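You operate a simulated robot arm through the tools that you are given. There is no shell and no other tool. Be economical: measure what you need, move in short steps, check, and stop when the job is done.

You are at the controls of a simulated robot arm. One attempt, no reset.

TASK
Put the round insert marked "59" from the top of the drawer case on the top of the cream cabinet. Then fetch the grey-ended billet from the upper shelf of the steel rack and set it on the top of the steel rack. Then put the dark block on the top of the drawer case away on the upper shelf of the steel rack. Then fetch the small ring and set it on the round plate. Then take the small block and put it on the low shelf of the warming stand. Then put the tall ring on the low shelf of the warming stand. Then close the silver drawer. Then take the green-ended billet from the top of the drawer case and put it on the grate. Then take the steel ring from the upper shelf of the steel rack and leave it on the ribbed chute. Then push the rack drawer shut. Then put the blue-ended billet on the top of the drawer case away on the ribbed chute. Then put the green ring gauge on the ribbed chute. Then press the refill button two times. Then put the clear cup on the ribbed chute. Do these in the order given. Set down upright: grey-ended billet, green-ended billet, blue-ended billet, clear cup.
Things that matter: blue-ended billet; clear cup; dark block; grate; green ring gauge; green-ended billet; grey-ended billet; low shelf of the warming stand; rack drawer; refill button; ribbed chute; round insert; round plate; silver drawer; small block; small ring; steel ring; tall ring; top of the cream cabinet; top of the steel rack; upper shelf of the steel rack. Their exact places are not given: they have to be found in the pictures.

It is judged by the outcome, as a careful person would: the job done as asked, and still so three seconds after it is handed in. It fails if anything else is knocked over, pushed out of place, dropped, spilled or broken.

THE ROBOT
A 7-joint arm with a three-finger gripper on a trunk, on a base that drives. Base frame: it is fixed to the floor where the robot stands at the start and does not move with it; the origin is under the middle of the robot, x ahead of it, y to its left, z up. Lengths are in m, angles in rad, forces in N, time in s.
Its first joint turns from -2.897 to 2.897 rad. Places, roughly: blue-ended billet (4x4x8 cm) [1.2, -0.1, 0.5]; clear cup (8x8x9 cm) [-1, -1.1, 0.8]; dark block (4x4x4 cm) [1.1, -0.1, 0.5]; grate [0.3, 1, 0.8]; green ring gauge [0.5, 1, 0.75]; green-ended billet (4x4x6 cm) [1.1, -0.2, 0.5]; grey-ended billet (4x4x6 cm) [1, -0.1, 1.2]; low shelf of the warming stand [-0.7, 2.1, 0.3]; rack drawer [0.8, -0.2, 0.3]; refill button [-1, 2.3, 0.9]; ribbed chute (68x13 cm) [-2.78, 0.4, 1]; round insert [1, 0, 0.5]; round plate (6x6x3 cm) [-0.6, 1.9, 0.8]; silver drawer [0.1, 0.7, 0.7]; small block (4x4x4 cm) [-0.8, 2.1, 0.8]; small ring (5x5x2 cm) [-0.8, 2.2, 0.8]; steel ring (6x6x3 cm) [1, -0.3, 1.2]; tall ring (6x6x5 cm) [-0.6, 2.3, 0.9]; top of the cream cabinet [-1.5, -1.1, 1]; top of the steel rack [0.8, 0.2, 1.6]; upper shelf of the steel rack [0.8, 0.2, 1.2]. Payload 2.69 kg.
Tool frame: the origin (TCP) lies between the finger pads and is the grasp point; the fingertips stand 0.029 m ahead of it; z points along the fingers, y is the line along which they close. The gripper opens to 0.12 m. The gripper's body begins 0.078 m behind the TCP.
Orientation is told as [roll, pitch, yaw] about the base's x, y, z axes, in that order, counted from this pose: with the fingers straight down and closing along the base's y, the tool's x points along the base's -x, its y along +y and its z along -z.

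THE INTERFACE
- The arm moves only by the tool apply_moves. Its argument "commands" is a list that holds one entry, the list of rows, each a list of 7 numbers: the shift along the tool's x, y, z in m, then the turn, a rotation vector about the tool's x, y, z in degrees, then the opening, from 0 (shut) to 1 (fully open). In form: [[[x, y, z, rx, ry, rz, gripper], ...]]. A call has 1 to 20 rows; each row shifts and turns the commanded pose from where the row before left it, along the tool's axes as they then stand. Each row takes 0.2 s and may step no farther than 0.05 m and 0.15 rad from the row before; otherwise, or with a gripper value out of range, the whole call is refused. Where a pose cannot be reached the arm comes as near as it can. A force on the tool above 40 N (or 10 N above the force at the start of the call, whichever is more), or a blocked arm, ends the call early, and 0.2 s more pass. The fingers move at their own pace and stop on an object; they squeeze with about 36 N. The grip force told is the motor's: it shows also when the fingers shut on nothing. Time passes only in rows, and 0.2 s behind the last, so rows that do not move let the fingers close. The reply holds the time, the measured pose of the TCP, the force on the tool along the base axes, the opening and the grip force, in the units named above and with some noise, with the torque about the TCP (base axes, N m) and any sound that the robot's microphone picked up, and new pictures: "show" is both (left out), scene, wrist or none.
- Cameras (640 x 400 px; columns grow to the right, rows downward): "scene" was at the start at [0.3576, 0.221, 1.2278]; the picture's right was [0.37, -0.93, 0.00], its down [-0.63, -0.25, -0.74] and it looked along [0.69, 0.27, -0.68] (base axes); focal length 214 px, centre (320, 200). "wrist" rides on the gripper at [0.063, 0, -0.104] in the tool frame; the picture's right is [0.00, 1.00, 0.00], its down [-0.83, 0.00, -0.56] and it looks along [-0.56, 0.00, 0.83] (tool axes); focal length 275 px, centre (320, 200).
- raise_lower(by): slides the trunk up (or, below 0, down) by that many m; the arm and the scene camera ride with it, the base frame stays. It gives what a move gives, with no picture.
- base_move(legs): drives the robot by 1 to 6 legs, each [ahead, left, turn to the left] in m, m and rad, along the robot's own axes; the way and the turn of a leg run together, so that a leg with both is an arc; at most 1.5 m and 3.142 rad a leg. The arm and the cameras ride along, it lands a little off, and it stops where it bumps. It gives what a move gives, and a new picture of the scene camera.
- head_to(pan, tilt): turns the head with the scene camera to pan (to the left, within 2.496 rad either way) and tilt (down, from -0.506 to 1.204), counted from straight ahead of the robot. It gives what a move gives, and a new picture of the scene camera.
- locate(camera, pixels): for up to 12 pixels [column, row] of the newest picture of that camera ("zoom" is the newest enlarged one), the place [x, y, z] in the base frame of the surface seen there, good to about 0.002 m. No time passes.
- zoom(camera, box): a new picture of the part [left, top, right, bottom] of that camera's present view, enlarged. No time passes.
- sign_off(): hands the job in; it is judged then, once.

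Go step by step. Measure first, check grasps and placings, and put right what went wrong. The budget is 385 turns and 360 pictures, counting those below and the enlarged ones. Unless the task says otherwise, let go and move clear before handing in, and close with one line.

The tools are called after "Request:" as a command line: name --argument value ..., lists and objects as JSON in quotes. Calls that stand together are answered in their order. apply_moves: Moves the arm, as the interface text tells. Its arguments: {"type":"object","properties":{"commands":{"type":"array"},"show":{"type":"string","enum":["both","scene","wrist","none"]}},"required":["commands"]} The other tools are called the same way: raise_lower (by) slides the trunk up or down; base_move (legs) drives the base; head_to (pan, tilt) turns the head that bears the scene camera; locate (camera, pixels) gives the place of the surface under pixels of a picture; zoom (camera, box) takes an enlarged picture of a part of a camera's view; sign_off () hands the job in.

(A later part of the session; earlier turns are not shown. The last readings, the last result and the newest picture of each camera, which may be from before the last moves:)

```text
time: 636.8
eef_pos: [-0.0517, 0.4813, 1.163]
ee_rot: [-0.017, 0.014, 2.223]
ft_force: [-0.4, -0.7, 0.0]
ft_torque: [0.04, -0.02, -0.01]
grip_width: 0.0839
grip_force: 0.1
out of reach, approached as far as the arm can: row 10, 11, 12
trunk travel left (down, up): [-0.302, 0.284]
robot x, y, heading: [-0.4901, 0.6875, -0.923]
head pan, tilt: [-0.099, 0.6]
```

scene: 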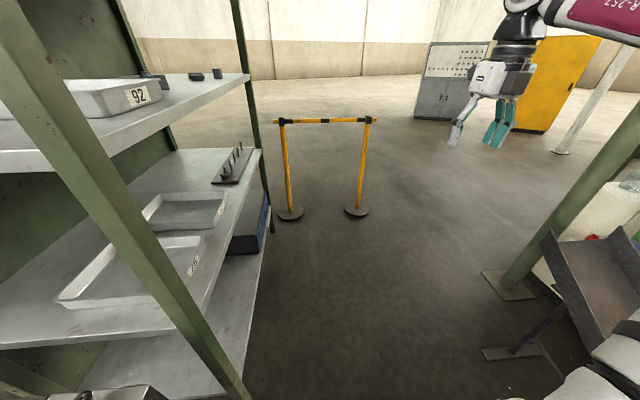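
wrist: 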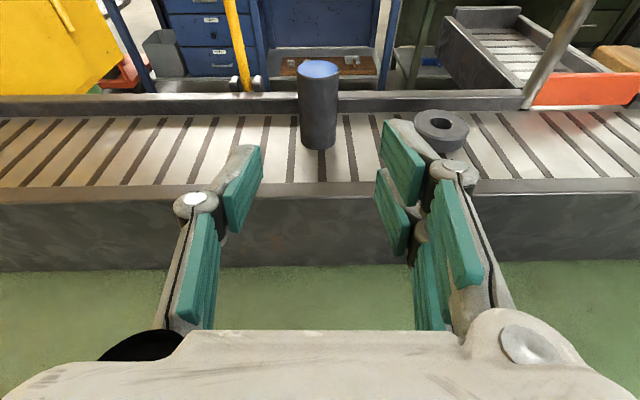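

Continue across to above the gauge, lowering a bit.

Request:
apply_moves --commands '[[[0, -0.046, 0, 0, 0, 0, 0.7], [0, -0.046, 0, 0, 0, 0, 0.7], [0, -0.046, 0, 0, 0, 0, 0.7], [0, -0.046, 0, 0, 0, 0, 0.7], [0, -0.046, 0, 0, 0, 0, 0.7], [0, -0.045, 0.02, 0, 0, 0, 0.7], [0, -0.045, 0.02, 0, 0, 0, 0.7], [0, -0.045, 0.02, 0, 0, 0, 0.7], [0, -0.045, 0.02, 0, 0, 0, 0.7], [0, -0.045, 0.02, 0, 0, 0, 0.7], [0, -0.046, 0, 0, 0, 0, 0.7], [0, -0.046, 0, 0, 0, 0, 0.7], [0, 0, 0, 0, 0, 0, 0.7]]]' --show "wrist"

```text
time: 639.6
eef_pos: [0.057, 0.5659, 1.114]
ee_rot: [-0.02, 0.013, 2.22]
ft_force: [-0.5, 0.1, -0.7]
ft_torque: [-0.02, -0.02, 0.03]
grip_width: 0.0841
grip_force: 0.1
out of reach, approached as far as the arm can: row 4, 5, 6, 7, 8, 9, 10, 11, 12
trunk travel left (down, up): [-0.302, 0.284]
robot x, y, heading: [-0.4946, 0.6939, -0.92]
head pan, tilt: [-0.099, 0.6]
```

wrist: 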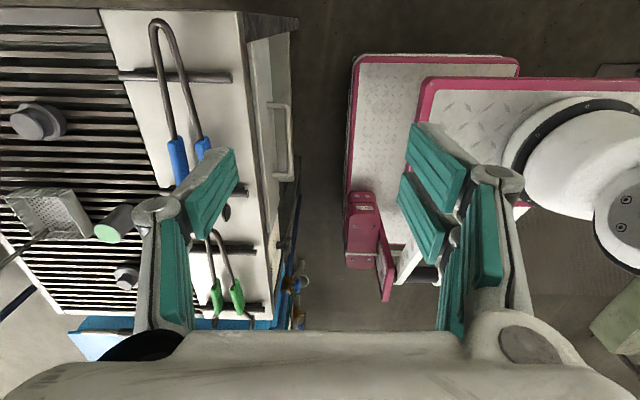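

The wrist yaw limits it there; turning the tool to face the table will free it (the commanded point is already above the gauge).

Request:
apply_moves --commands '[[[0, 0, 0, 0, 0, -8.2, 0.7], [0, 0, 0, 0, 0, -8.2, 0.7], [0, 0, 0, 0, 0, -8.2, 0.7], [0, 0, 0, 0, 0, -8.2, 0.7], [0, 0, 0, 0, 0, -8.2, 0.7], [0, 0, 0, 0, 0, -8.2, 0.7], [0, 0, 0, 0, 0, -8.2, 0.7], [0, 0, 0, 0, 0, -8.2, 0.7], [0, 0, 0, 0, 0, -8.2, 0.7], [0, 0, 0, 0, 0, -8.2, 0.7], [0, 0, 0, 0, 0, -8.2, 0.7], [0, 0, 0, 0, 0, 0, 0.7]]]' --show "wrist"

```text
time: 642.2
eef_pos: [0.0547, 0.5669, 1.1118]
ee_rot: [0.015, 0.016, -2.486]
ft_force: [1.2, 0.1, -0.5]
ft_torque: [0.01, 0.01, 0.0]
grip_width: 0.084
grip_force: 0.1
trunk travel left (down, up): [-0.302, 0.284]
robot x, y, heading: [-0.4891, 0.6867, -0.923]
head pan, tilt: [-0.099, 0.6]
```

wrist: 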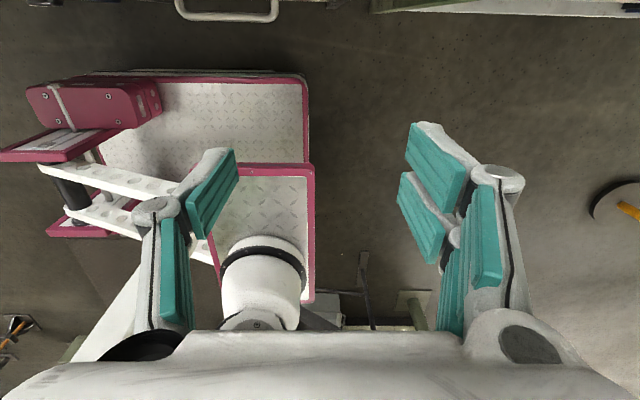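

Free now. Move over the gauge.

Request:
apply_moves --commands '[[[0.048, -0.0054, 0.004, 0, 0, 0, 0.7], [0.048, -0.0054, 0.004, 0, 0, 0, 0.7], [0.048, -0.0054, 0.004, 0, 0, 0, 0.7], [0.048, -0.0054, 0.004, 0, 0, 0, 0.7], [0.048, -0.0054, 0.004, 0, 0, 0, 0.7], [0.048, -0.0054, 0.004, 0, 0, 0, 0.7], [0.048, -0.0054, 0.004, 0, 0, 0, 0.7], [0.048, -0.0054, 0.004, 0, 0, 0, 0.7], [0.048, -0.0054, 0.004, 0, 0, 0, 0.7], [0.048, -0.0054, 0.004, 0, 0, 0, 0.7], [0, 0, 0, 0, 0, 0, 0.7]]]' --show "wrist"

```text
time: 644.6
eef_pos: [0.0549, 0.5667, 1.1135]
ee_rot: [0.015, 0.017, -2.488]
ft_force: [0.1, -0.6, 0.1]
ft_torque: [0.0, 0.0, 0.02]
grip_width: 0.0839
grip_force: 0.2
out of reach, approached as far as the arm can: row 1, 2, 3, 4, 5, 6, 7, 8, 9, 10
trunk travel left (down, up): [-0.302, 0.284]
robot x, y, heading: [-0.491, 0.6917, -0.922]
head pan, tilt: [-0.099, 0.6]
```

wrist: 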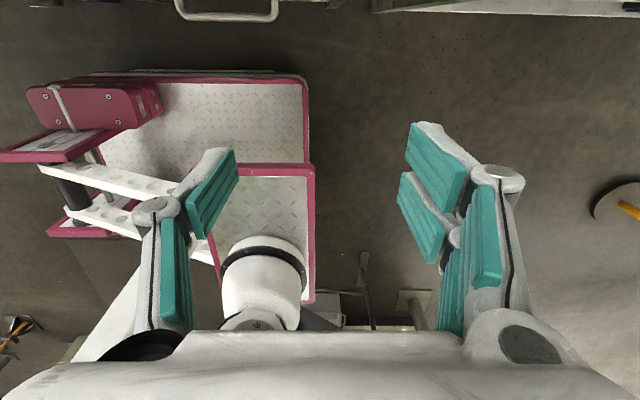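

It won't move at all; the arm is in an awkward configuration. Let me look at it.

Request:
head_to --pan -0.9 --tilt 0.2

```text
time: 645.7
eef_pos: [0.0549, 0.5669, 1.1121]
ee_rot: [0.014, 0.018, -2.486]
ft_force: [-0.1, 0.2, 0.2]
ft_torque: [-0.02, 0.01, -0.01]
grip_width: 0.0843
grip_force: 0.0
trunk travel left (down, up): [-0.302, 0.284]
robot x, y, heading: [-0.4899, 0.6878, -0.923]
head pan, tilt: [-0.901, 0.201]
```

scene: 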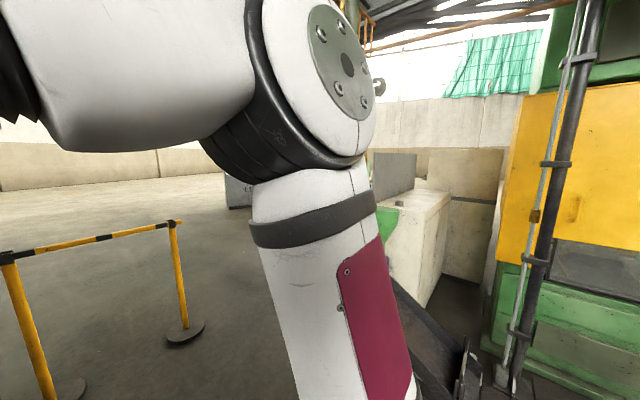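

The forearm is crossing the robot's side. Better to face the table directly: I bring the hand back in front of the robot first.

Request:
apply_moves --commands '[[[-0.045, 0, 0, 0, 0, 0, 0.7], [-0.045, 0, 0, 0, 0, 0, 0.7], [-0.045, 0, 0, 0, 0, 0, 0.7], [-0.04, 0.025, 0, 0, 0, 0, 0.7], [-0.04, 0.025, 0, 0, 0, 0, 0.7], [-0.04, 0.025, 0, 0, 0, 0, 0.7], [-0.04, 0.025, 0, 0, 0, 0, 0.7], [-0.04, 0.025, 0, 0, 0, 0, 0.7], [0, 0.045, 0, 0, 0, 0, 0.7], [0, 0.045, 0, 0, 0, 0, 0.7], [0, 0.045, 0, 0, 0, 0, 0.7], [0, 0.045, 0, 0, 0, 0, 0.7]]]' --show "none"

Request:
apply_moves --commands '[[[0, 0, 0, 0, 0, 8.2, 0.7], [0, 0, 0, 0, 0, 8.2, 0.7], [0, 0, 0, 0, 0, 8.2, 0.7], [0, 0, 0, 0, 0, 8.2, 0.7], [0, 0, 0, 0, 0, 8.2, 0.7], [0, 0, 0, 0, 0, 8.2, 0.7], [0, 0, 0, 0, 0, 8.2, 0.7], [0, 0, 0, 0, 0, 8.2, 0.7], [0, 0, 0, 0, 0, 8.2, 0.7], [0, 0, 0, 0, 0, 8.2, 0.7], [0, 0, 0, 0, 0, 8.2, 0.7]]]' --show "none"

```text
time: 648.3
eef_pos: [-0.0231, 0.1219, 1.1167]
ee_rot: [0.016, 0.015, -2.485]
ft_force: [0.1, 0.5, 0.6]
ft_torque: [-0.08, -0.02, -0.01]
grip_width: 0.0841
grip_force: 0.0
trunk travel left (down, up): [-0.302, 0.284]
robot x, y, heading: [-0.4893, 0.6878, -0.921]
head pan, tilt: [-0.901, 0.201]
```

```text
time: 650.7
eef_pos: [-0.0238, 0.1215, 1.1125]
ee_rot: [-0.017, 0.014, 2.222]
ft_force: [0.3, 1.1, -0.7]
ft_torque: [0.01, 0.03, 0.02]
grip_width: 0.0841
grip_force: 0.1
trunk travel left (down, up): [-0.302, 0.284]
robot x, y, heading: [-0.4898, 0.6901, -0.921]
head pan, tilt: [-0.901, 0.201]
```

Shift right a little, turn to face the table.

Request:
base_move --legs '[[0, -0.17, 0], [0, 0, 1.563]]'

Request:
apply_moves --commands '[[[0.035, 0.035, 0, 0, 0, 0, 0.7], [0.035, 0.035, 0, 0, 0, 0, 0.7], [0.035, 0.035, 0, 0, 0, 0, 0.7], [0.03, 0.035, 0, 0, 0, 0, 0.7], [0.03, 0.035, 0, 0, 0, 0, 0.7], [0.03, 0.035, 0, 0, 0, 0, 0.7], [0.03, 0.035, 0, 0, 0, 0, 0.7], [0.03, 0.03, 0, 0, 0, 0, 0.7], [0, 0, 0, 0, 0, 0, 0.7]]]' --show "wrist"

```text
time: 656.0
eef_pos: [-0.0599, 1.0495, 1.1127]
ee_rot: [-0.017, 0.014, -2.494]
ft_force: [0.3, 0.1, 0.0]
ft_torque: [-0.03, -0.04, 0.0]
grip_width: 0.0839
grip_force: 0.1
trunk travel left (down, up): [-0.302, 0.284]
robot x, y, heading: [-0.6219, 0.5841, 0.643]
head pan, tilt: [-0.901, 0.201]
```

scene: 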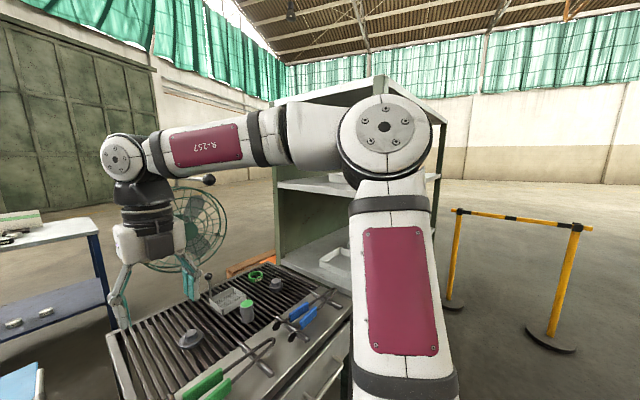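

```text
time: 657.7
eef_pos: [0.2528, 0.9895, 1.1174]
ee_rot: [-0.006, 0.017, -2.483]
ft_force: [-36.2, -26.2, 10.4]
ft_torque: [4.52, -6.09, 0.09]
grip_width: 0.084
grip_force: 0.0
out of reach, approached as far as the arm can: row 7, 8
trunk travel left (down, up): [-0.302, 0.284]
robot x, y, heading: [-0.6304, 0.5792, 0.643]
head pan, tilt: [-0.901, 0.201]
stopped in row 8: the force on the tool passed its limit at 80 N (the readings are from after the stop); the commanded pose is now the measured one
```

wrist: 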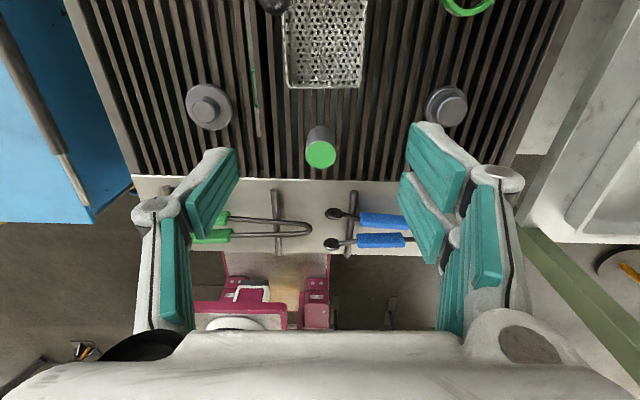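

The upper hand hit something ahead (at ~z 1.29, maybe the fan guard or lever). I back off at once and look.

Request:
apply_moves --commands '[[[-0.04, 0, 0, 0, 0, 0, 0.7], [-0.04, 0, 0, 0, 0, 0, 0.7], [-0.04, 0, 0, 0, 0, 0, 0.7]]]' --show "scene"

```text
time: 658.5
eef_pos: [0.1616, 0.9212, 1.1117]
ee_rot: [-0.008, 0.014, -2.48]
ft_force: [-0.5, 0.5, -0.5]
ft_torque: [-0.06, 0.02, 0.0]
grip_width: 0.084
grip_force: 0.0
trunk travel left (down, up): [-0.302, 0.284]
robot x, y, heading: [-0.6251, 0.5852, 0.643]
head pan, tilt: [-0.901, 0.201]
```

scene: 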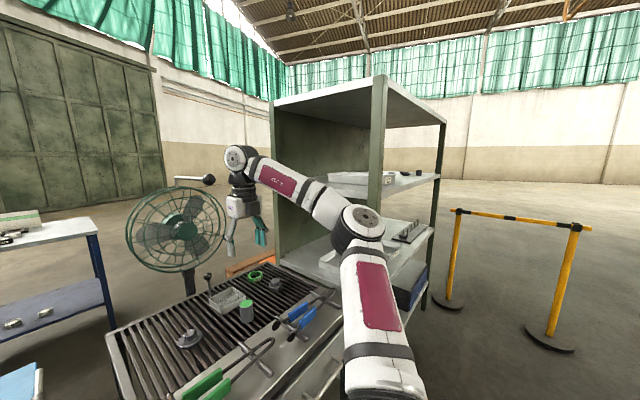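

The black knob on the fan's bar at (208,179) is in the way. I locate it, the gauge and others.

Request:
locate --camera "scene" --pixels '[[208, 180], [180, 178], [225, 230], [180, 230], [254, 276], [275, 284], [207, 274], [236, 155]]'

Request:
zoom --camera "scene" --box '[120, 130, 320, 340]'

```text
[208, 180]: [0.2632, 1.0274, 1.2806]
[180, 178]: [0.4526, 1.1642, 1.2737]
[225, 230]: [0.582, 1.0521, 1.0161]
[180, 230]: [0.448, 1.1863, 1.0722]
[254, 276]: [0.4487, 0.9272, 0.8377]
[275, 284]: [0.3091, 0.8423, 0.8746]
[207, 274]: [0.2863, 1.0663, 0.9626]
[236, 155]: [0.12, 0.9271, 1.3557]
```

```text
1.90 times, centred on (220, 235) of scene
```

zoom: 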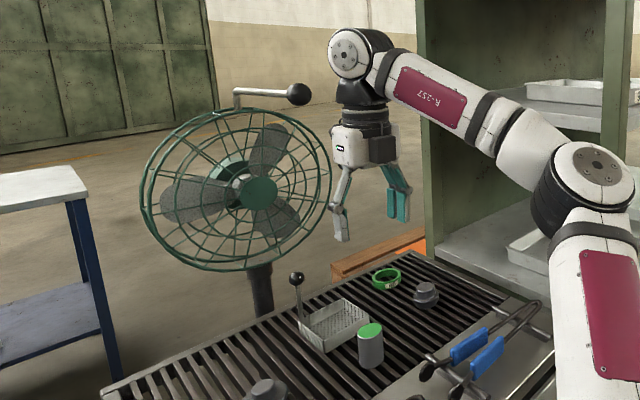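

The fan's lever bar (t≈-0.665, z 1.28) was touched; it looks unmoved. The gauge is at t≈-0.474, clear of it. I shift right, tilt the tool by 25°, then approach.

Request:
apply_moves --commands '[[[0, 0.042, 0, 0, 0, 0, 0.7], [0, 0.042, 0, 0, 0, 0, 0.7], [0, 0.042, 0, 0, 0, 0, 0.7], [0, 0.041, 0, 0, 0, 0, 0.7], [0, 0, 0, 0, 8.3, 0, 0.75], [0, 0, 0, 0, 8.3, 0, 0.75], [0, 0, 0, 0, 8.4, 0, 0.75], [0, 0, 0, 0, 0, 0, 0.75]]]' --show "wrist"

```text
time: 660.3
eef_pos: [0.2645, 0.7882, 1.1093]
ee_rot: [-0.009, 0.451, -2.482]
ft_force: [0.3, 0.1, -0.5]
ft_torque: [0.01, 0.01, -0.03]
grip_width: 0.09
grip_force: 0.1
trunk travel left (down, up): [-0.302, 0.284]
robot x, y, heading: [-0.631, 0.5843, 0.641]
head pan, tilt: [-0.901, 0.201]
```

wrist: 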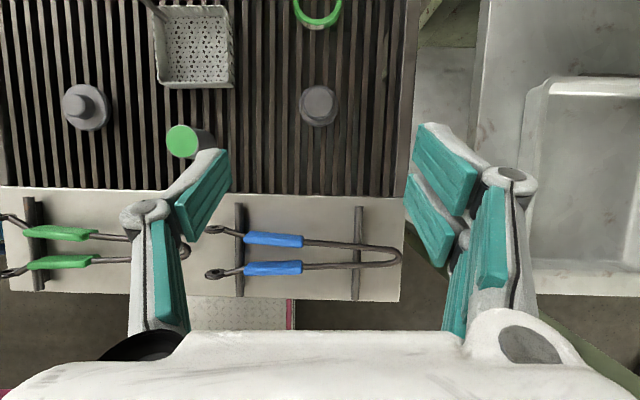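

Gauge visible at the top (318,10). Move forward 0.15 m, down 0.08 m and measure.

Request:
apply_moves --commands '[[[0.034, 0, 0.0163, 0, 0, 0, 0.75], [0.034, 0, 0.0163, 0, 0, 0, 0.75], [0.034, 0, 0.0163, 0, 0, 0, 0.75], [0.034, 0, 0.0163, 0, 0, 0, 0.75], [-0.0174, 0, 0.036, 0, 0, 0, 0.75], [-0.0174, 0, 0.036, 0, 0, 0, 0.75], [0, 0, 0, 0, 0, 0, 0.75]]]' --show "wrist"

```text
time: 661.9
eef_pos: [0.3813, 0.8808, 1.0287]
ee_rot: [-0.007, 0.45, -2.485]
ft_force: [0.2, -0.3, 0.0]
ft_torque: [0.01, -0.01, 0.01]
grip_width: 0.0899
grip_force: 0.0
trunk travel left (down, up): [-0.302, 0.284]
robot x, y, heading: [-0.6297, 0.5841, 0.644]
head pan, tilt: [-0.901, 0.201]
```

wrist: 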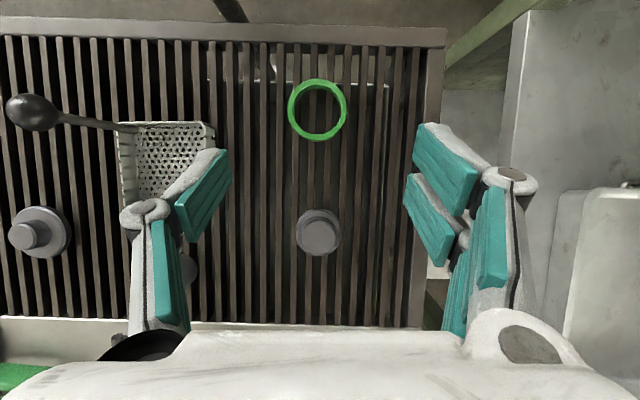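

Request:
locate --camera "wrist" --pixels '[[291, 110], [345, 110], [318, 83], [318, 137], [318, 213], [318, 235], [200, 135]]'

```text
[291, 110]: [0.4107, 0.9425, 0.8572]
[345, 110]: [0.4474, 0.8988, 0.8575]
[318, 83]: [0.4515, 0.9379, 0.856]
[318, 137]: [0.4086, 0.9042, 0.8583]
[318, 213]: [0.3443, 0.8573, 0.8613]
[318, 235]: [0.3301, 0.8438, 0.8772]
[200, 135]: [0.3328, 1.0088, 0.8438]
```

Gauge centre (0.430,0.921), top z 0.8575. Descend and grip.

Request:
apply_moves --commands '[[[-0.0049, -0.0006, 0.0411, 0, 0, 0, 0.68], [-0.0049, -0.0006, 0.0411, 0, 0, 0, 0.68], [-0.0049, -0.0006, 0.0411, 0, 0, 0, 0.68], [-0.0043, -0.0006, 0.037, 0, 0, 0, 0.68], [0, 0, 0, 0, 0, 0, 0.68]]]' --show "wrist"

```text
time: 663.1
eef_pos: [0.4229, 0.9165, 0.8768]
ee_rot: [-0.009, 0.45, -2.485]
ft_force: [0.0, 0.6, 0.1]
ft_torque: [-0.01, 0.02, -0.01]
grip_width: 0.0817
grip_force: 0.1
trunk travel left (down, up): [-0.302, 0.284]
robot x, y, heading: [-0.6295, 0.5838, 0.645]
head pan, tilt: [-0.901, 0.201]
```

wrist: 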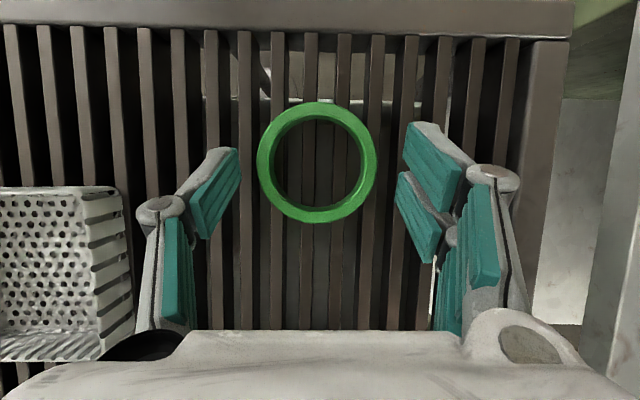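

Lower 4 mm, close, lift gently.

Request:
apply_moves --commands '[[[-0.002, 0, 0.0041, 0, 0, 0, 0.68], [0, 0, 0, 0, 0, 0, 0], [0, 0, 0, 0, 0, 0, 0], [0, 0, 0, 0, 0, 0, 0], [0.0022, 0, -0.0045, 0, 0, 0, 0], [0.0044, 0, -0.009, 0, 0, 0, 0], [0.0087, 0, -0.018, 0, 0, 0, 0], [0.0087, 0, -0.018, 0, 0, 0, 0]]]' --show "wrist"

```text
time: 664.9
eef_pos: [0.4232, 0.9148, 0.9288]
ee_rot: [-0.008, 0.451, -2.483]
ft_force: [-0.2, -0.4, -2.5]
ft_torque: [0.02, 0.02, 0.02]
grip_width: 0.0605
grip_force: 35.7
trunk travel left (down, up): [-0.302, 0.284]
robot x, y, heading: [-0.6286, 0.5854, 0.646]
head pan, tilt: [-0.901, 0.201]
```

wrist: 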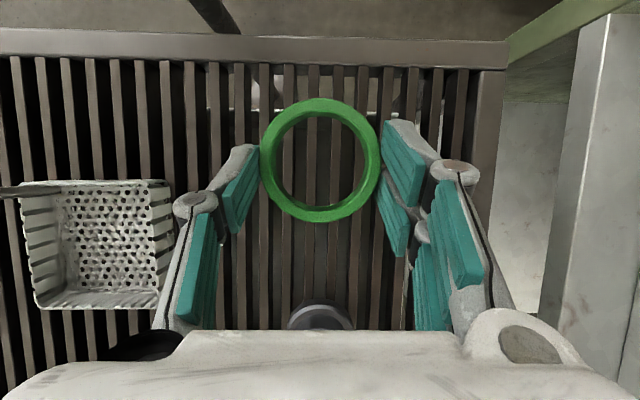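

Gauge held. Lift, pull back off the table, centre it.

Request:
apply_moves --commands '[[[0.0165, 0, -0.0342, 0, 0, 0, 0], [0.0165, 0, -0.0342, 0, 0, 0, 0], [0.0165, 0, -0.0342, 0, 0, 0, 0], [0.0165, 0, -0.0342, 0, 0, 0, 0], [0.0165, 0, -0.0342, 0, 0, 0, 0], [-0.045, 0, -0.0218, 0, 0, 0, 0], [-0.045, 0, -0.0218, 0, 0, 0, 0], [-0.045, 0, -0.0218, 0, 0, 0, 0], [-0.045, 0, -0.0218, 0, 0, 0, 0], [-0.045, 0, -0.0218, 0, 0, 0, 0], [-0.045, 0, -0.0218, 0, 0, 0, 0], [-0.045, 0, -0.0218, 0, 0, 0, 0], [0, -0.043, 0, 0, 0, 0, 0], [0, -0.043, 0, 0, 0, 0, 0], [0, -0.043, 0, 0, 0, 0, 0], [0, -0.043, 0, 0, 0, 0, 0], [0, -0.043, 0, 0, 0, 0, 0], [0, -0.043, 0, 0, 0, 0, 0], [0, -0.043, 0, 0, 0, 0, 0]]]' --show "none"

```text
time: 668.9
eef_pos: [0.242, 0.9014, 1.3072]
ee_rot: [-0.01, 0.447, -2.485]
ft_force: [-0.5, 0.1, -1.3]
ft_torque: [-0.01, -0.02, -0.02]
grip_width: 0.0605
grip_force: 36.1
out of reach, approached as far as the arm can: row 3, 4, 5, 6, 7, 8, 9, 10, 11, 12, 13, 14, 15, 16, 17, 18, 19
trunk travel left (down, up): [-0.302, 0.284]
robot x, y, heading: [-0.6302, 0.5831, 0.646]
head pan, tilt: [-0.901, 0.201]
```

The folded pose is out of reach and the hand drifted up; I steer the command back to a reachable point away from the lever bar.

Request:
apply_moves --commands '[[[0.0165, 0.0417, 0.008, 0, 0, 0, 0], [0.0165, 0.0417, 0.008, 0, 0, 0, 0], [0.0165, 0.0417, 0.008, 0, 0, 0, 0], [0.0165, 0.0417, 0.008, 0, 0, 0, 0], [0.0165, 0.0417, 0.008, 0, 0, 0, 0], [0.0165, 0.0417, 0.008, 0, 0, 0, 0], [0, 0, 0, 0, 0, 0, 0]]]' --show "scene"

```text
time: 670.5
eef_pos: [0.2915, 0.8175, 1.2586]
ee_rot: [-0.008, 0.451, -2.484]
ft_force: [-0.1, -0.1, -2.3]
ft_torque: [0.0, -0.02, 0.02]
grip_width: 0.0603
grip_force: 35.7
out of reach, approached as far as the arm can: row 1, 2, 3, 4, 5, 6
trunk travel left (down, up): [-0.302, 0.284]
robot x, y, heading: [-0.6227, 0.5869, 0.641]
head pan, tilt: [-0.901, 0.201]
```

scene: 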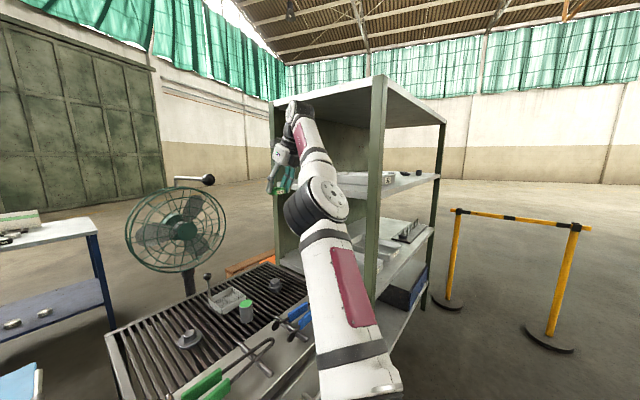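

I push the command outward a bit to regain a normal arm shape.

Request:
apply_moves --commands '[[[0.045, 0, 0.0218, 0, 0, 0, 0], [0.045, 0, 0.0218, 0, 0, 0, 0], [0.03, 0.02, 0.0145, 0, 0, 0, 0], [0, 0, 0, 0, 0, 0, 0]]]' --show "none"

```text
time: 671.5
eef_pos: [0.326, 0.8627, 1.2123]
ee_rot: [-0.009, 0.45, -2.484]
ft_force: [-0.2, -0.8, -2.0]
ft_torque: [0.02, 0.02, 0.01]
grip_width: 0.0604
grip_force: 35.8
out of reach, approached as far as the arm can: row 1, 2, 3
trunk travel left (down, up): [-0.302, 0.284]
robot x, y, heading: [-0.6304, 0.5816, 0.639]
head pan, tilt: [-0.901, 0.201]
```

xy follows but z can't go lower with this tilt near the robot; I'll make the tool vertical for transport.

Request:
apply_moves --commands '[[[0, 0, 0, 0, -8.5, 0, 0], [0, 0, 0, 0, -8.5, 0, 0], [0, 0, 0, 0, -8.5, 0, 0], [0, 0, 0, 0, 0, 0, 0]]]' --show "none"

```text
time: 672.5
eef_pos: [0.2625, 0.8655, 1.1728]
ee_rot: [0.001, 0.07, -2.458]
ft_force: [0.2, 0.3, -1.0]
ft_torque: [0.05, 0.05, 0.02]
grip_width: 0.0605
grip_force: 36.4
out of reach, approached as far as the arm can: row 1, 2, 3
trunk travel left (down, up): [-0.302, 0.284]
robot x, y, heading: [-0.6279, 0.5846, 0.645]
head pan, tilt: [-0.901, 0.201]
```

Now it is simply far out and high; moving back toward the robot resolves it.

Request:
apply_moves --commands '[[[-0.045, 0, 0, 0, 0, 0, 0], [-0.045, 0, 0, 0, 0, 0, 0], [-0.045, 0, 0, 0, 0, 0, 0], [-0.045, 0, 0, 0, 0, 0, 0], [-0.045, 0, 0, 0, 0, 0, 0], [0, -0.045, 0, 0, 0, 0, 0], [0, -0.045, 0, 0, 0, 0, 0], [0, -0.045, 0, 0, 0, 0, 0], [0, 0, 0, 0, 0, 0, 0]]]' --show "none"

```text
time: 674.5
eef_pos: [0.0014, 0.8291, 1.1601]
ee_rot: [0.0, 0.067, -2.461]
ft_force: [-1.1, -0.2, -1.7]
ft_torque: [0.02, -0.01, -0.01]
grip_width: 0.0605
grip_force: 36.2
trunk travel left (down, up): [-0.302, 0.284]
robot x, y, heading: [-0.6281, 0.5824, 0.643]
head pan, tilt: [-0.901, 0.201]
```

Good. Turn, drive to the chute, face it.

Request:
base_move --legs '[[0, 0, 1.57], [1.3, 0, 0], [0, 0, 1.571], [0.6, 0, 0]]'

```text
time: 691.7
eef_pos: [-2.5587, 0.9842, 1.1601]
ee_rot: [0.0, 0.067, 0.688]
ft_force: [0.6, 0.4, -1.6]
ft_torque: [-0.01, -0.02, -0.02]
grip_width: 0.0604
grip_force: 35.7
trunk travel left (down, up): [-0.302, 0.284]
robot x, y, heading: [-1.9309, 1.2333, -2.49]
head pan, tilt: [-0.901, 0.201]
```

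scene: 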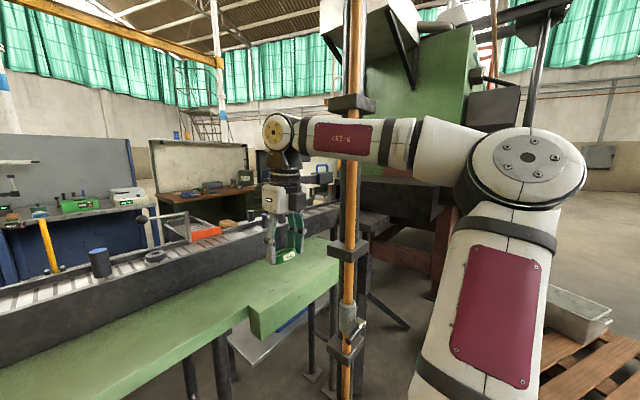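

The forearm is close to the pipe post; I move the hand left (+T) away from it, then raise the trunk 0.1.

Request:
apply_moves --commands '[[[0, -0.044, 0, 0, 0, 0, 0], [0, -0.044, 0, 0, 0, 0, 0], [0, -0.044, 0, 0, 0, 0, 0], [0, -0.044, 0, 0, 0, 0, 0], [0, -0.044, 0, 0, 0, 0, 0], [0, -0.044, 0, 0, 0, 0, 0], [0, -0.044, 0, 0, 0, 0, 0], [0, -0.044, 0, 0, 0, 0, 0]]]' --show "none"

Request:
raise_lower --by 0.12

```text
time: 693.5
eef_pos: [-2.3356, 0.7142, 1.1574]
ee_rot: [0.001, 0.069, 0.687]
ft_force: [-0.5, 0.0, -0.9]
ft_torque: [-0.03, -0.1, 0.0]
grip_width: 0.0601
grip_force: 36.0
trunk travel left (down, up): [-0.302, 0.284]
robot x, y, heading: [-1.9298, 1.2351, -2.486]
head pan, tilt: [-0.901, 0.201]
```

```text
time: 695.0
eef_pos: [-2.335, 0.7114, 1.2791]
ee_rot: [-0.002, 0.067, 0.69]
ft_force: [-0.2, -0.2, -1.8]
ft_torque: [0.02, 0.02, 0.02]
grip_width: 0.0603
grip_force: 36.0
trunk travel left (down, up): [-0.422, 0.164]
robot x, y, heading: [-1.9272, 1.2341, -2.489]
head pan, tilt: [-0.901, 0.201]
```

Tilt to 25° again, lower and extend toward the ribs.

Request:
apply_moves --commands '[[[0, -0.02, 0, 0, 7.3, 0, 0], [0, -0.02, 0, 0, 7.3, 0, 0], [0, 0, 0, 0, 7.4, 0, 0], [-0.0203, 0, 0.042, 0, 0, 0, 0], [-0.0203, 0, 0.042, 0, 0, 0, 0], [-0.0203, 0, 0.042, 0, 0, 0, 0], [0.045, 0, 0.0218, 0, 0, 0, 0], [0.045, 0, 0.0218, 0, 0, 0, 0], [0.045, 0, 0.0218, 0, 0, 0, 0], [0.045, 0, 0.0218, 0, 0, 0, 0], [0.045, 0, 0.0218, 0, 0, 0, 0], [0.045, 0, 0.0218, 0, 0, 0, 0], [0, 0, 0, 0, 0, 0, 0]]]' --show "wrist"

```text
time: 697.8
eef_pos: [-2.5422, 0.4906, 1.1411]
ee_rot: [-0.002, 0.451, 0.687]
ft_force: [0.7, 1.0, -0.5]
ft_torque: [0.01, -0.03, -0.02]
grip_width: 0.0604
grip_force: 36.1
trunk travel left (down, up): [-0.422, 0.164]
robot x, y, heading: [-1.9287, 1.2345, -2.495]
head pan, tilt: [-0.901, 0.201]
```

wrist: 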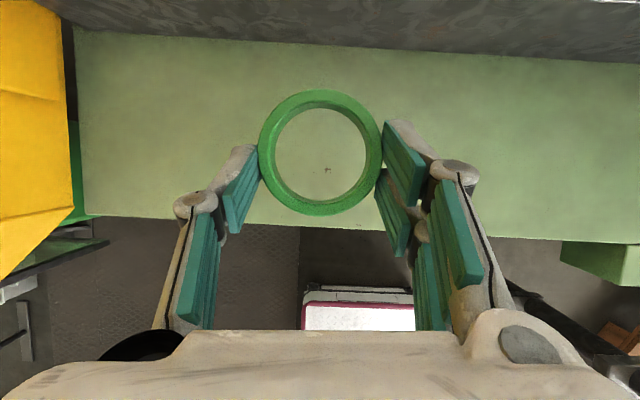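

Continue 0.238 m forward.

Request:
apply_moves --commands '[[[0.0428, 0, 0.0207, 0, 0, 0, 0], [0.0428, 0, 0.0207, 0, 0, 0, 0], [0.0428, 0, 0.0207, 0, 0, 0, 0], [0.0428, 0, 0.0207, 0, 0, 0, 0], [0.0428, 0, 0.0207, 0, 0, 0, 0], [0, 0, 0, 0, 0, 0, 0]]]' --show "wrist"

```text
time: 699.2
eef_pos: [-2.641, 0.4346, 1.1097]
ee_rot: [-0.001, 0.452, 0.69]
ft_force: [-0.2, -0.7, -2.8]
ft_torque: [-0.01, -0.03, 0.0]
grip_width: 0.0604
grip_force: 36.2
out of reach, approached as far as the arm can: row 3, 4, 5
trunk travel left (down, up): [-0.422, 0.164]
robot x, y, heading: [-1.9318, 1.2324, -2.488]
head pan, tilt: [-0.901, 0.201]
```

wrist: 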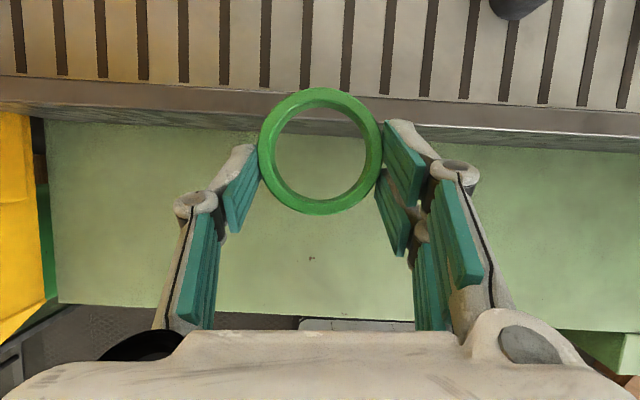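

Limit reached; I pull the command back to the actual point, then advance the base 0.125 m.

Request:
apply_moves --commands '[[[-0.0375, 0, -0.0181, 0, 0, 0, 0], [-0.0375, 0, -0.0181, 0, 0, 0, 0], [-0.0375, 0, -0.0181, 0, 0, 0, 0]]]' --show "none"

Request:
base_move --legs '[[0.125, 0, 0]]'

Request:
apply_moves --commands '[[[0, 0, 0, 0, 0, 0, 0]]]' --show "wrist"

```text
time: 700.0
eef_pos: [-2.5437, 0.5155, 1.1111]
ee_rot: [-0.003, 0.452, 0.688]
ft_force: [-1.3, -1.6, -1.8]
ft_torque: [0.02, 0.0, -0.03]
grip_width: 0.0604
grip_force: 36.5
trunk travel left (down, up): [-0.422, 0.164]
robot x, y, heading: [-1.9299, 1.2344, -2.486]
head pan, tilt: [-0.901, 0.201]
```

```text
time: 701.3
eef_pos: [-2.639, 0.439, 1.1117]
ee_rot: [-0.002, 0.453, 0.689]
ft_force: [-1.2, -0.5, -1.0]
ft_torque: [0.0, 0.0, -0.02]
grip_width: 0.0603
grip_force: 36.5
trunk travel left (down, up): [-0.422, 0.164]
robot x, y, heading: [-2.0293, 1.1584, -2.485]
head pan, tilt: [-0.901, 0.201]
```

scene: 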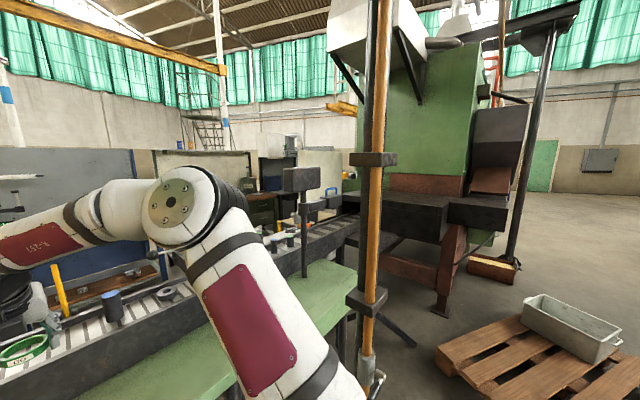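

```text
time: 701.7
eef_pos: [-2.6394, 0.4389, 1.1104]
ee_rot: [0.0, 0.45, 0.689]
ft_force: [-0.4, 0.0, -1.1]
ft_torque: [0.03, -0.01, 0.01]
grip_width: 0.0603
grip_force: 36.3
trunk travel left (down, up): [-0.422, 0.164]
robot x, y, heading: [-2.0269, 1.157, -2.489]
head pan, tilt: [-0.901, 0.201]
```

wrist: 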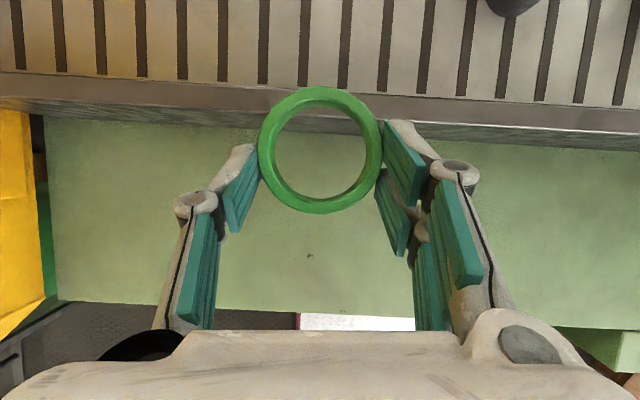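

Request:
apply_moves --commands '[[[0.0384, 0, 0.0186, 0, 0, 0, 0], [0.0384, 0, 0.0186, 0, 0, 0, 0], [0.0384, 0, 0.0186, 0, 0, 0, 0], [0, 0, 0, 0, 0, 0, 0]]]' --show "none"

```text
time: 702.7
eef_pos: [-2.7336, 0.3546, 1.1072]
ee_rot: [0.002, 0.446, 0.698]
ft_force: [0.6, -0.6, -2.5]
ft_torque: [0.03, 0.07, -0.03]
grip_width: 0.0603
grip_force: 35.4
trunk travel left (down, up): [-0.422, 0.164]
robot x, y, heading: [-2.0281, 1.1591, -2.489]
head pan, tilt: [-0.901, 0.201]
```

Over the ribs (n -1.978, t -1.919). Lower.

Request:
apply_moves --commands '[[[-0.0143, 0, 0.0297, 0, 0, 0, 0], [-0.0143, 0, 0.0297, 0, 0, 0, 0], [0, 0, 0, 0, 0, 0, 0]]]' --show "wrist"

```text
time: 703.5
eef_pos: [-2.7378, 0.3579, 1.0453]
ee_rot: [0.001, 0.451, 0.692]
ft_force: [-0.4, -0.5, -1.2]
ft_torque: [-0.01, -0.07, 0.03]
grip_width: 0.0603
grip_force: 35.9
trunk travel left (down, up): [-0.422, 0.164]
robot x, y, heading: [-2.029, 1.1595, -2.491]
head pan, tilt: [-0.901, 0.201]
```

wrist: 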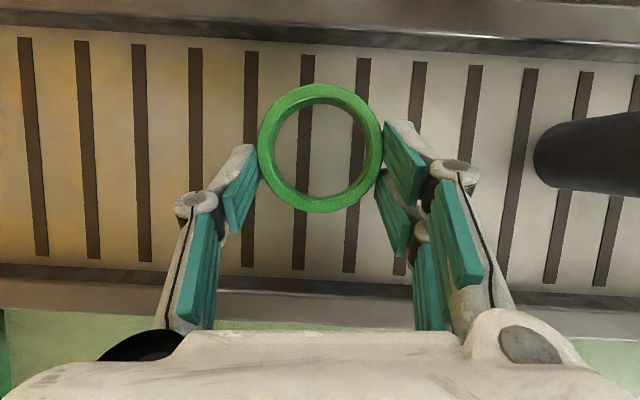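

Centred on the ribs, clear of the billet. Fine lowering.

Request:
apply_moves --commands '[[[-0.0035, 0, 0.0072, 0, 0, 0, 0], [-0.001, 0, 0.002, 0, 0, 0, 0], [0, 0, 0, 0, 0, 0, 0]]]' --show "none"

```text
time: 704.3
eef_pos: [-2.7393, 0.3578, 1.0352]
ee_rot: [0.001, 0.45, 0.689]
ft_force: [0.7, 0.0, -1.7]
ft_torque: [0.02, 0.0, -0.01]
grip_width: 0.0604
grip_force: 36.0
trunk travel left (down, up): [-0.422, 0.164]
robot x, y, heading: [-2.0292, 1.1591, -2.49]
head pan, tilt: [-0.901, 0.201]
```

Request:
apply_moves --commands '[[[-0.0007, 0, 0.0014, 0, 0, 0, 0], [-0.0007, 0, 0.0014, 0, 0, 0, 0], [0, 0, 0, 0, 0, 0, 0]]]' --show "none"

```text
time: 705.1
eef_pos: [-2.7369, 0.3571, 1.0326]
ee_rot: [-0.001, 0.452, 0.691]
ft_force: [-0.1, -1.1, 3.2]
ft_torque: [0.11, 0.1, 0.0]
grip_width: 0.0602
grip_force: 36.2
trunk travel left (down, up): [-0.422, 0.164]
robot x, y, heading: [-2.0263, 1.1564, -2.484]
head pan, tilt: [-0.901, 0.201]
```

Contact. Release and rise.

Request:
apply_moves --commands '[[[0, 0, 0, 0, 0, 0, 0.6], [0, 0, 0, 0, 0, 0, 0.63], [0, 0, 0, 0, 0, 0, 0.63], [0, 0, -0.03, 0, 0, 0, 0.63], [0, 0, -0.045, 0, 0, 0, 0.63], [-0.03, 0, -0.03, 0, 0, 0, 0.5]]]' --show "wrist"

```text
time: 706.5
eef_pos: [-2.682, 0.4036, 1.1145]
ee_rot: [-0.001, 0.45, 0.692]
ft_force: [-0.1, -0.5, -0.6]
ft_torque: [-0.01, 0.02, -0.01]
grip_width: 0.06
grip_force: 0.1
trunk travel left (down, up): [-0.422, 0.164]
robot x, y, heading: [-2.03, 1.1579, -2.49]
head pan, tilt: [-0.901, 0.201]
```

wrist: 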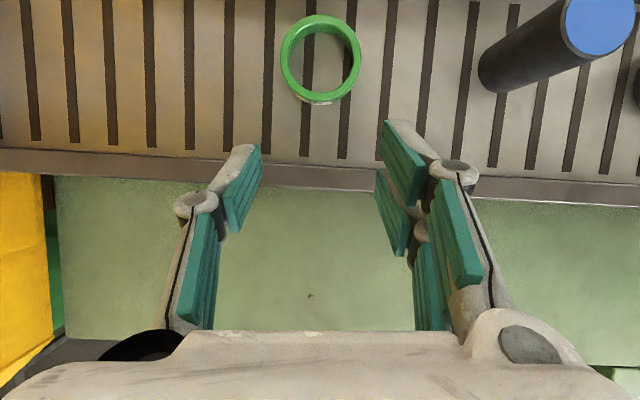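

Gauge is on the chute. Task 12 done. Next the refill button: straighten and retract the hand, back off, turn round to the stand.

Request:
apply_moves --commands '[[[-0.02, 0, -0.01, 0, -8.6, 0, 0], [-0.02, 0, 0, 0, -8.6, 0, 0], [-0.02, 0, 0, 0, -8.6, 0, 0], [-0.045, 0, 0, 0, 0, 0, 0], [-0.045, 0, 0, 0, 0, 0, 0], [-0.045, 0, 0, 0, 0, 0, 0], [-0.045, 0, 0, 0, 0, 0, 0], [-0.045, 0, 0, 0, 0, 0, 0]]]' --show "none"

Request:
base_move --legs '[[-0.5, 0, 0], [0, -0.2, 0], [0, 0, 3.13]]'

Request:
head_to --pan 0.0 --tilt 0.4

```text
time: 708.3
eef_pos: [-2.4627, 0.585, 1.1031]
ee_rot: [0.001, 0.0, 0.688]
ft_force: [-0.8, -0.3, -1.3]
ft_torque: [-0.01, -0.03, -0.04]
grip_width: 0.0001
grip_force: 28.2
trunk travel left (down, up): [-0.422, 0.164]
robot x, y, heading: [-2.0302, 1.1579, -2.487]
head pan, tilt: [-0.901, 0.201]
```

```text
time: 719.8
eef_pos: [-1.3365, 2.1998, 1.103]
ee_rot: [0.0, 0.0, -2.424]
ft_force: [-0.8, -1.4, 0.8]
ft_torque: [0.03, 0.02, 0.01]
grip_width: 0.0001
grip_force: 28.7
trunk travel left (down, up): [-0.422, 0.164]
robot x, y, heading: [-1.7559, 1.6096, 0.679]
head pan, tilt: [-0.901, 0.201]
```

scene: 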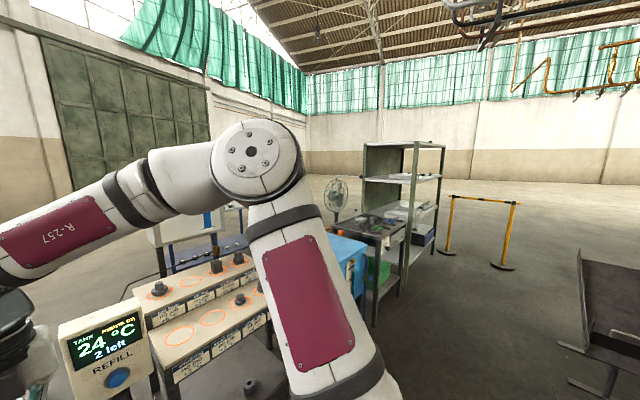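

```text
time: 721.0
eef_pos: [-1.3364, 2.2004, 1.1043]
ee_rot: [0.001, 0.001, -2.422]
ft_force: [0.0, -0.2, -0.3]
ft_torque: [-0.02, 0.01, 0.02]
grip_width: 0.0
grip_force: 28.7
trunk travel left (down, up): [-0.422, 0.164]
robot x, y, heading: [-1.7569, 1.6148, 0.68]
head pan, tilt: [0.0, 0.4]
```

scene: 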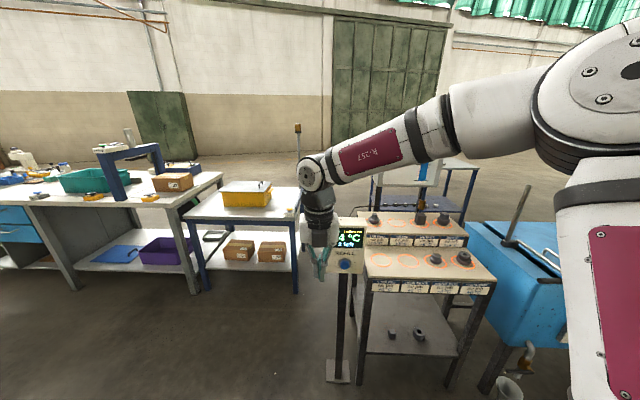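

Button at (345,265). Zoom and measure it and the face around it.

Request:
zoom --camera "scene" --box '[320, 215, 370, 280]'

Request:
locate --camera "scene" --pixels '[[345, 265], [343, 265], [347, 265], [337, 262], [356, 262], [337, 248], [358, 248], [340, 272], [352, 272]]'

```text
6.15 times, centred on (345, 248) of scene
```

zoom: 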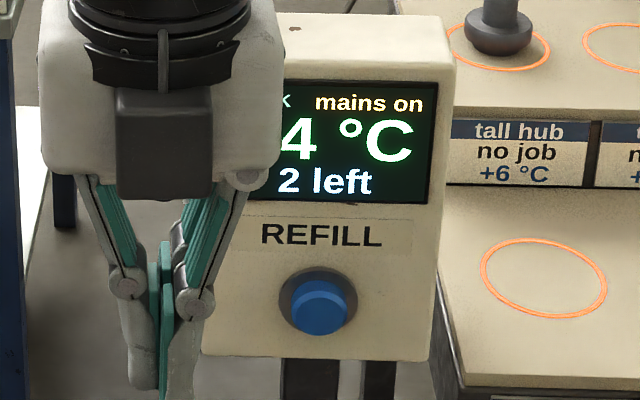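

```text
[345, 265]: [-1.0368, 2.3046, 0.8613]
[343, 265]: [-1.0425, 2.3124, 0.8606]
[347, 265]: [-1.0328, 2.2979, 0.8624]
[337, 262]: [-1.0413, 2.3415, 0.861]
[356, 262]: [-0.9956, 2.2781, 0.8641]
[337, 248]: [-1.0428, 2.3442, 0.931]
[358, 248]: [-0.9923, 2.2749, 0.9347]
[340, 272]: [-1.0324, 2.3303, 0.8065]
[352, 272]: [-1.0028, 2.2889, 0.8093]
```

The face is vertical (n≈0.5665), button at t=-2.466, z=0.861, front n=0.548. I lower the trunk, tilt the fist 45° and line up.

Request:
raise_lower --by -0.25

Request:
apply_moves --commands '[[[0, 0, 0, 0, 0, 4.4, 0], [0, 0, 0, 0, 7.5, 0, 0], [0, 0, 0, 0, 7.5, 0, 0], [0, 0, 0, 0, 7.5, 0, 0], [0, 0, 0, 0, 7.5, 0, 0], [0, 0, 0, 0, 7.5, 0, 0], [0, 0, 0, 0, 7.5, 0, 0], [0, 0.045, 0, 0, 0, 0, 0], [0, 0.045, 0, 0, 0, 0, 0], [0, 0, 0, 0, 0, 0, 0]]]' --show "none"

```text
time: 723.6
eef_pos: [-1.3363, 2.2007, 0.8535]
ee_rot: [0.001, 0.0, -2.422]
ft_force: [0.2, 0.6, 0.0]
ft_torque: [0.02, 0.0, 0.01]
grip_width: 0.0
grip_force: 28.3
trunk travel left (down, up): [-0.172, 0.414]
robot x, y, heading: [-1.7592, 1.6134, 0.678]
head pan, tilt: [0.0, 0.4]
```

```text
time: 725.8
eef_pos: [-1.2734, 2.1642, 0.8787]
ee_rot: [0.0, 0.785, -2.499]
ft_force: [0.6, -0.9, 0.1]
ft_torque: [0.02, 0.02, 0.01]
grip_width: 0.0002
grip_force: 28.7
out of reach, approached as far as the arm can: row 8, 9
trunk travel left (down, up): [-0.172, 0.414]
robot x, y, heading: [-1.752, 1.6149, 0.686]
head pan, tilt: [0.0, 0.4]
```

Advance to just before the button.

Request:
apply_moves --commands '[[[0.0357, 0.0012, 0.0278, 0, 0, 0, 0], [0.0357, 0.0012, 0.0278, 0, 0, 0, 0], [0.0357, 0.0012, 0.0278, 0, 0, 0, 0], [0.0357, 0.0012, 0.0278, 0, 0, 0, 0], [0.0357, 0.0012, 0.0278, 0, 0, 0, 0], [0, 0, 0, 0, 0, 0, 0]]]' --show "wrist"

```text
time: 727.2
eef_pos: [-1.0892, 2.2961, 0.9088]
ee_rot: [0.0, 0.788, -2.498]
ft_force: [0.5, -0.7, 0.2]
ft_torque: [0.0, 0.04, 0.01]
grip_width: 0.0001
grip_force: 29.0
trunk travel left (down, up): [-0.172, 0.414]
robot x, y, heading: [-1.756, 1.615, 0.679]
head pan, tilt: [0.0, 0.4]
```

wrist: 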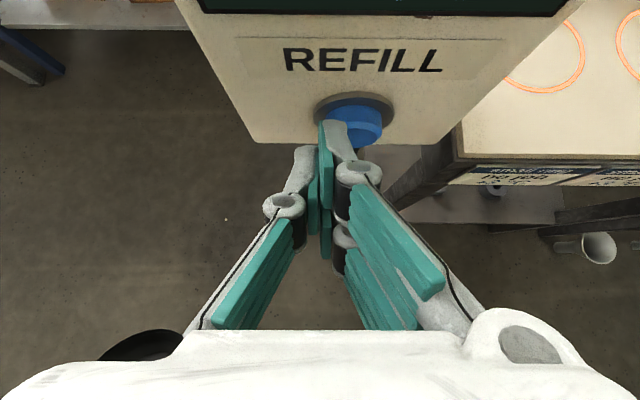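

I shift 2.5 cm right, 2.7 cm down and slightly back to be centred on the button.

Request:
apply_moves --commands '[[[-0.0202, 0.0122, -0.001, 0, 0, 0, 0], [-0.0202, 0.0122, -0.001, 0, 0, 0, 0], [0, 0, 0, 0, 0, 0, 0]]]' --show "wrist"

Request:
locate --camera "wrist" --pixels '[[320, 80], [335, 80], [310, 80], [330, 130], [300, 60]]'

```text
time: 728.0
eef_pos: [-1.0995, 2.2574, 0.8805]
ee_rot: [0.0, 0.787, -2.501]
ft_force: [-0.1, -0.2, -0.8]
ft_torque: [0.04, 0.02, -0.03]
grip_width: 0.0003
grip_force: 28.5
trunk travel left (down, up): [-0.172, 0.414]
robot x, y, heading: [-1.7565, 1.6138, 0.686]
head pan, tilt: [0.0, 0.4]
```

wrist: 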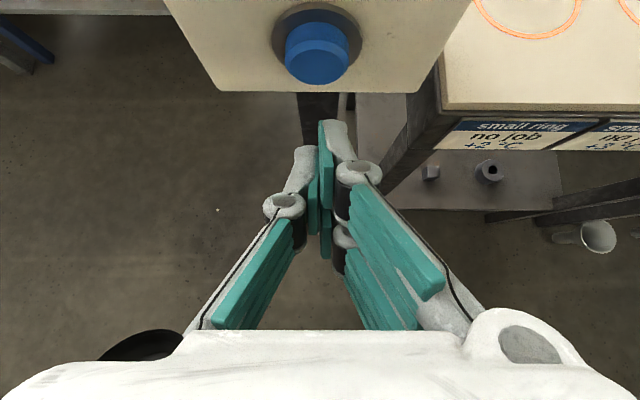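

```text
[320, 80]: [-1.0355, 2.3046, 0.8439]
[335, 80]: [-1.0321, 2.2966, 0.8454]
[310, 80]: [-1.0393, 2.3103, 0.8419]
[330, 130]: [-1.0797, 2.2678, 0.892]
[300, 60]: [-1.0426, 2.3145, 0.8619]
```

Fist centred; its leading corner is ~4 mm below TCP, so lower 1.4 cm, then press once (with the force guard) and retract.

Request:
apply_moves --commands '[[[-0.0099, -0.003, 0.0099, 0, 0, 0, 0], [0.0141, 0, 0.0141, 0, 0, 0, 0], [0.0106, 0, 0.0106, 0, 0, 0, 0], [0.0042, 0, 0.0042, 0, 0, 0, 0], [0.0042, 0, 0.0042, 0, 0, 0, 0], [0.0042, 0, 0.0042, 0, 0, 0, 0]]]' --show "none"

```text
time: 729.4
eef_pos: [-1.061, 2.2924, 0.8658]
ee_rot: [0.002, 0.785, -2.5]
ft_force: [-5.7, -2.5, 1.1]
ft_torque: [0.0, -0.02, 0.0]
grip_width: 0.0
grip_force: 28.6
trunk travel left (down, up): [-0.172, 0.414]
robot x, y, heading: [-1.7529, 1.6152, 0.679]
head pan, tilt: [0.0, 0.4]
heard: click
```

A click: first press. Retract to release, and check the display.

Request:
apply_moves --commands '[[[-0.0141, 0, -0.0141, 0, 0, 0, 0], [-0.0177, 0, -0.0177, 0, 0, 0, 0], [0, 0, 0, 0, 0, 0, 0]]]' --show "none"

Request:
zoom --camera "scene" --box '[320, 215, 370, 280]'

```text
time: 730.2
eef_pos: [-1.0954, 2.2649, 0.8676]
ee_rot: [0.001, 0.787, -2.501]
ft_force: [-0.8, -0.4, 0.1]
ft_torque: [0.01, -0.03, -0.01]
grip_width: 0.0
grip_force: 28.8
trunk travel left (down, up): [-0.172, 0.414]
robot x, y, heading: [-1.755, 1.6123, 0.679]
head pan, tilt: [0.0, 0.4]
```

```text
6.15 times, centred on (345, 248) of scene
```

zoom: 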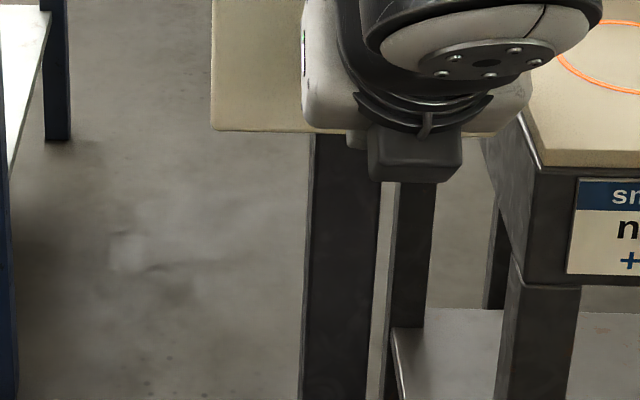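

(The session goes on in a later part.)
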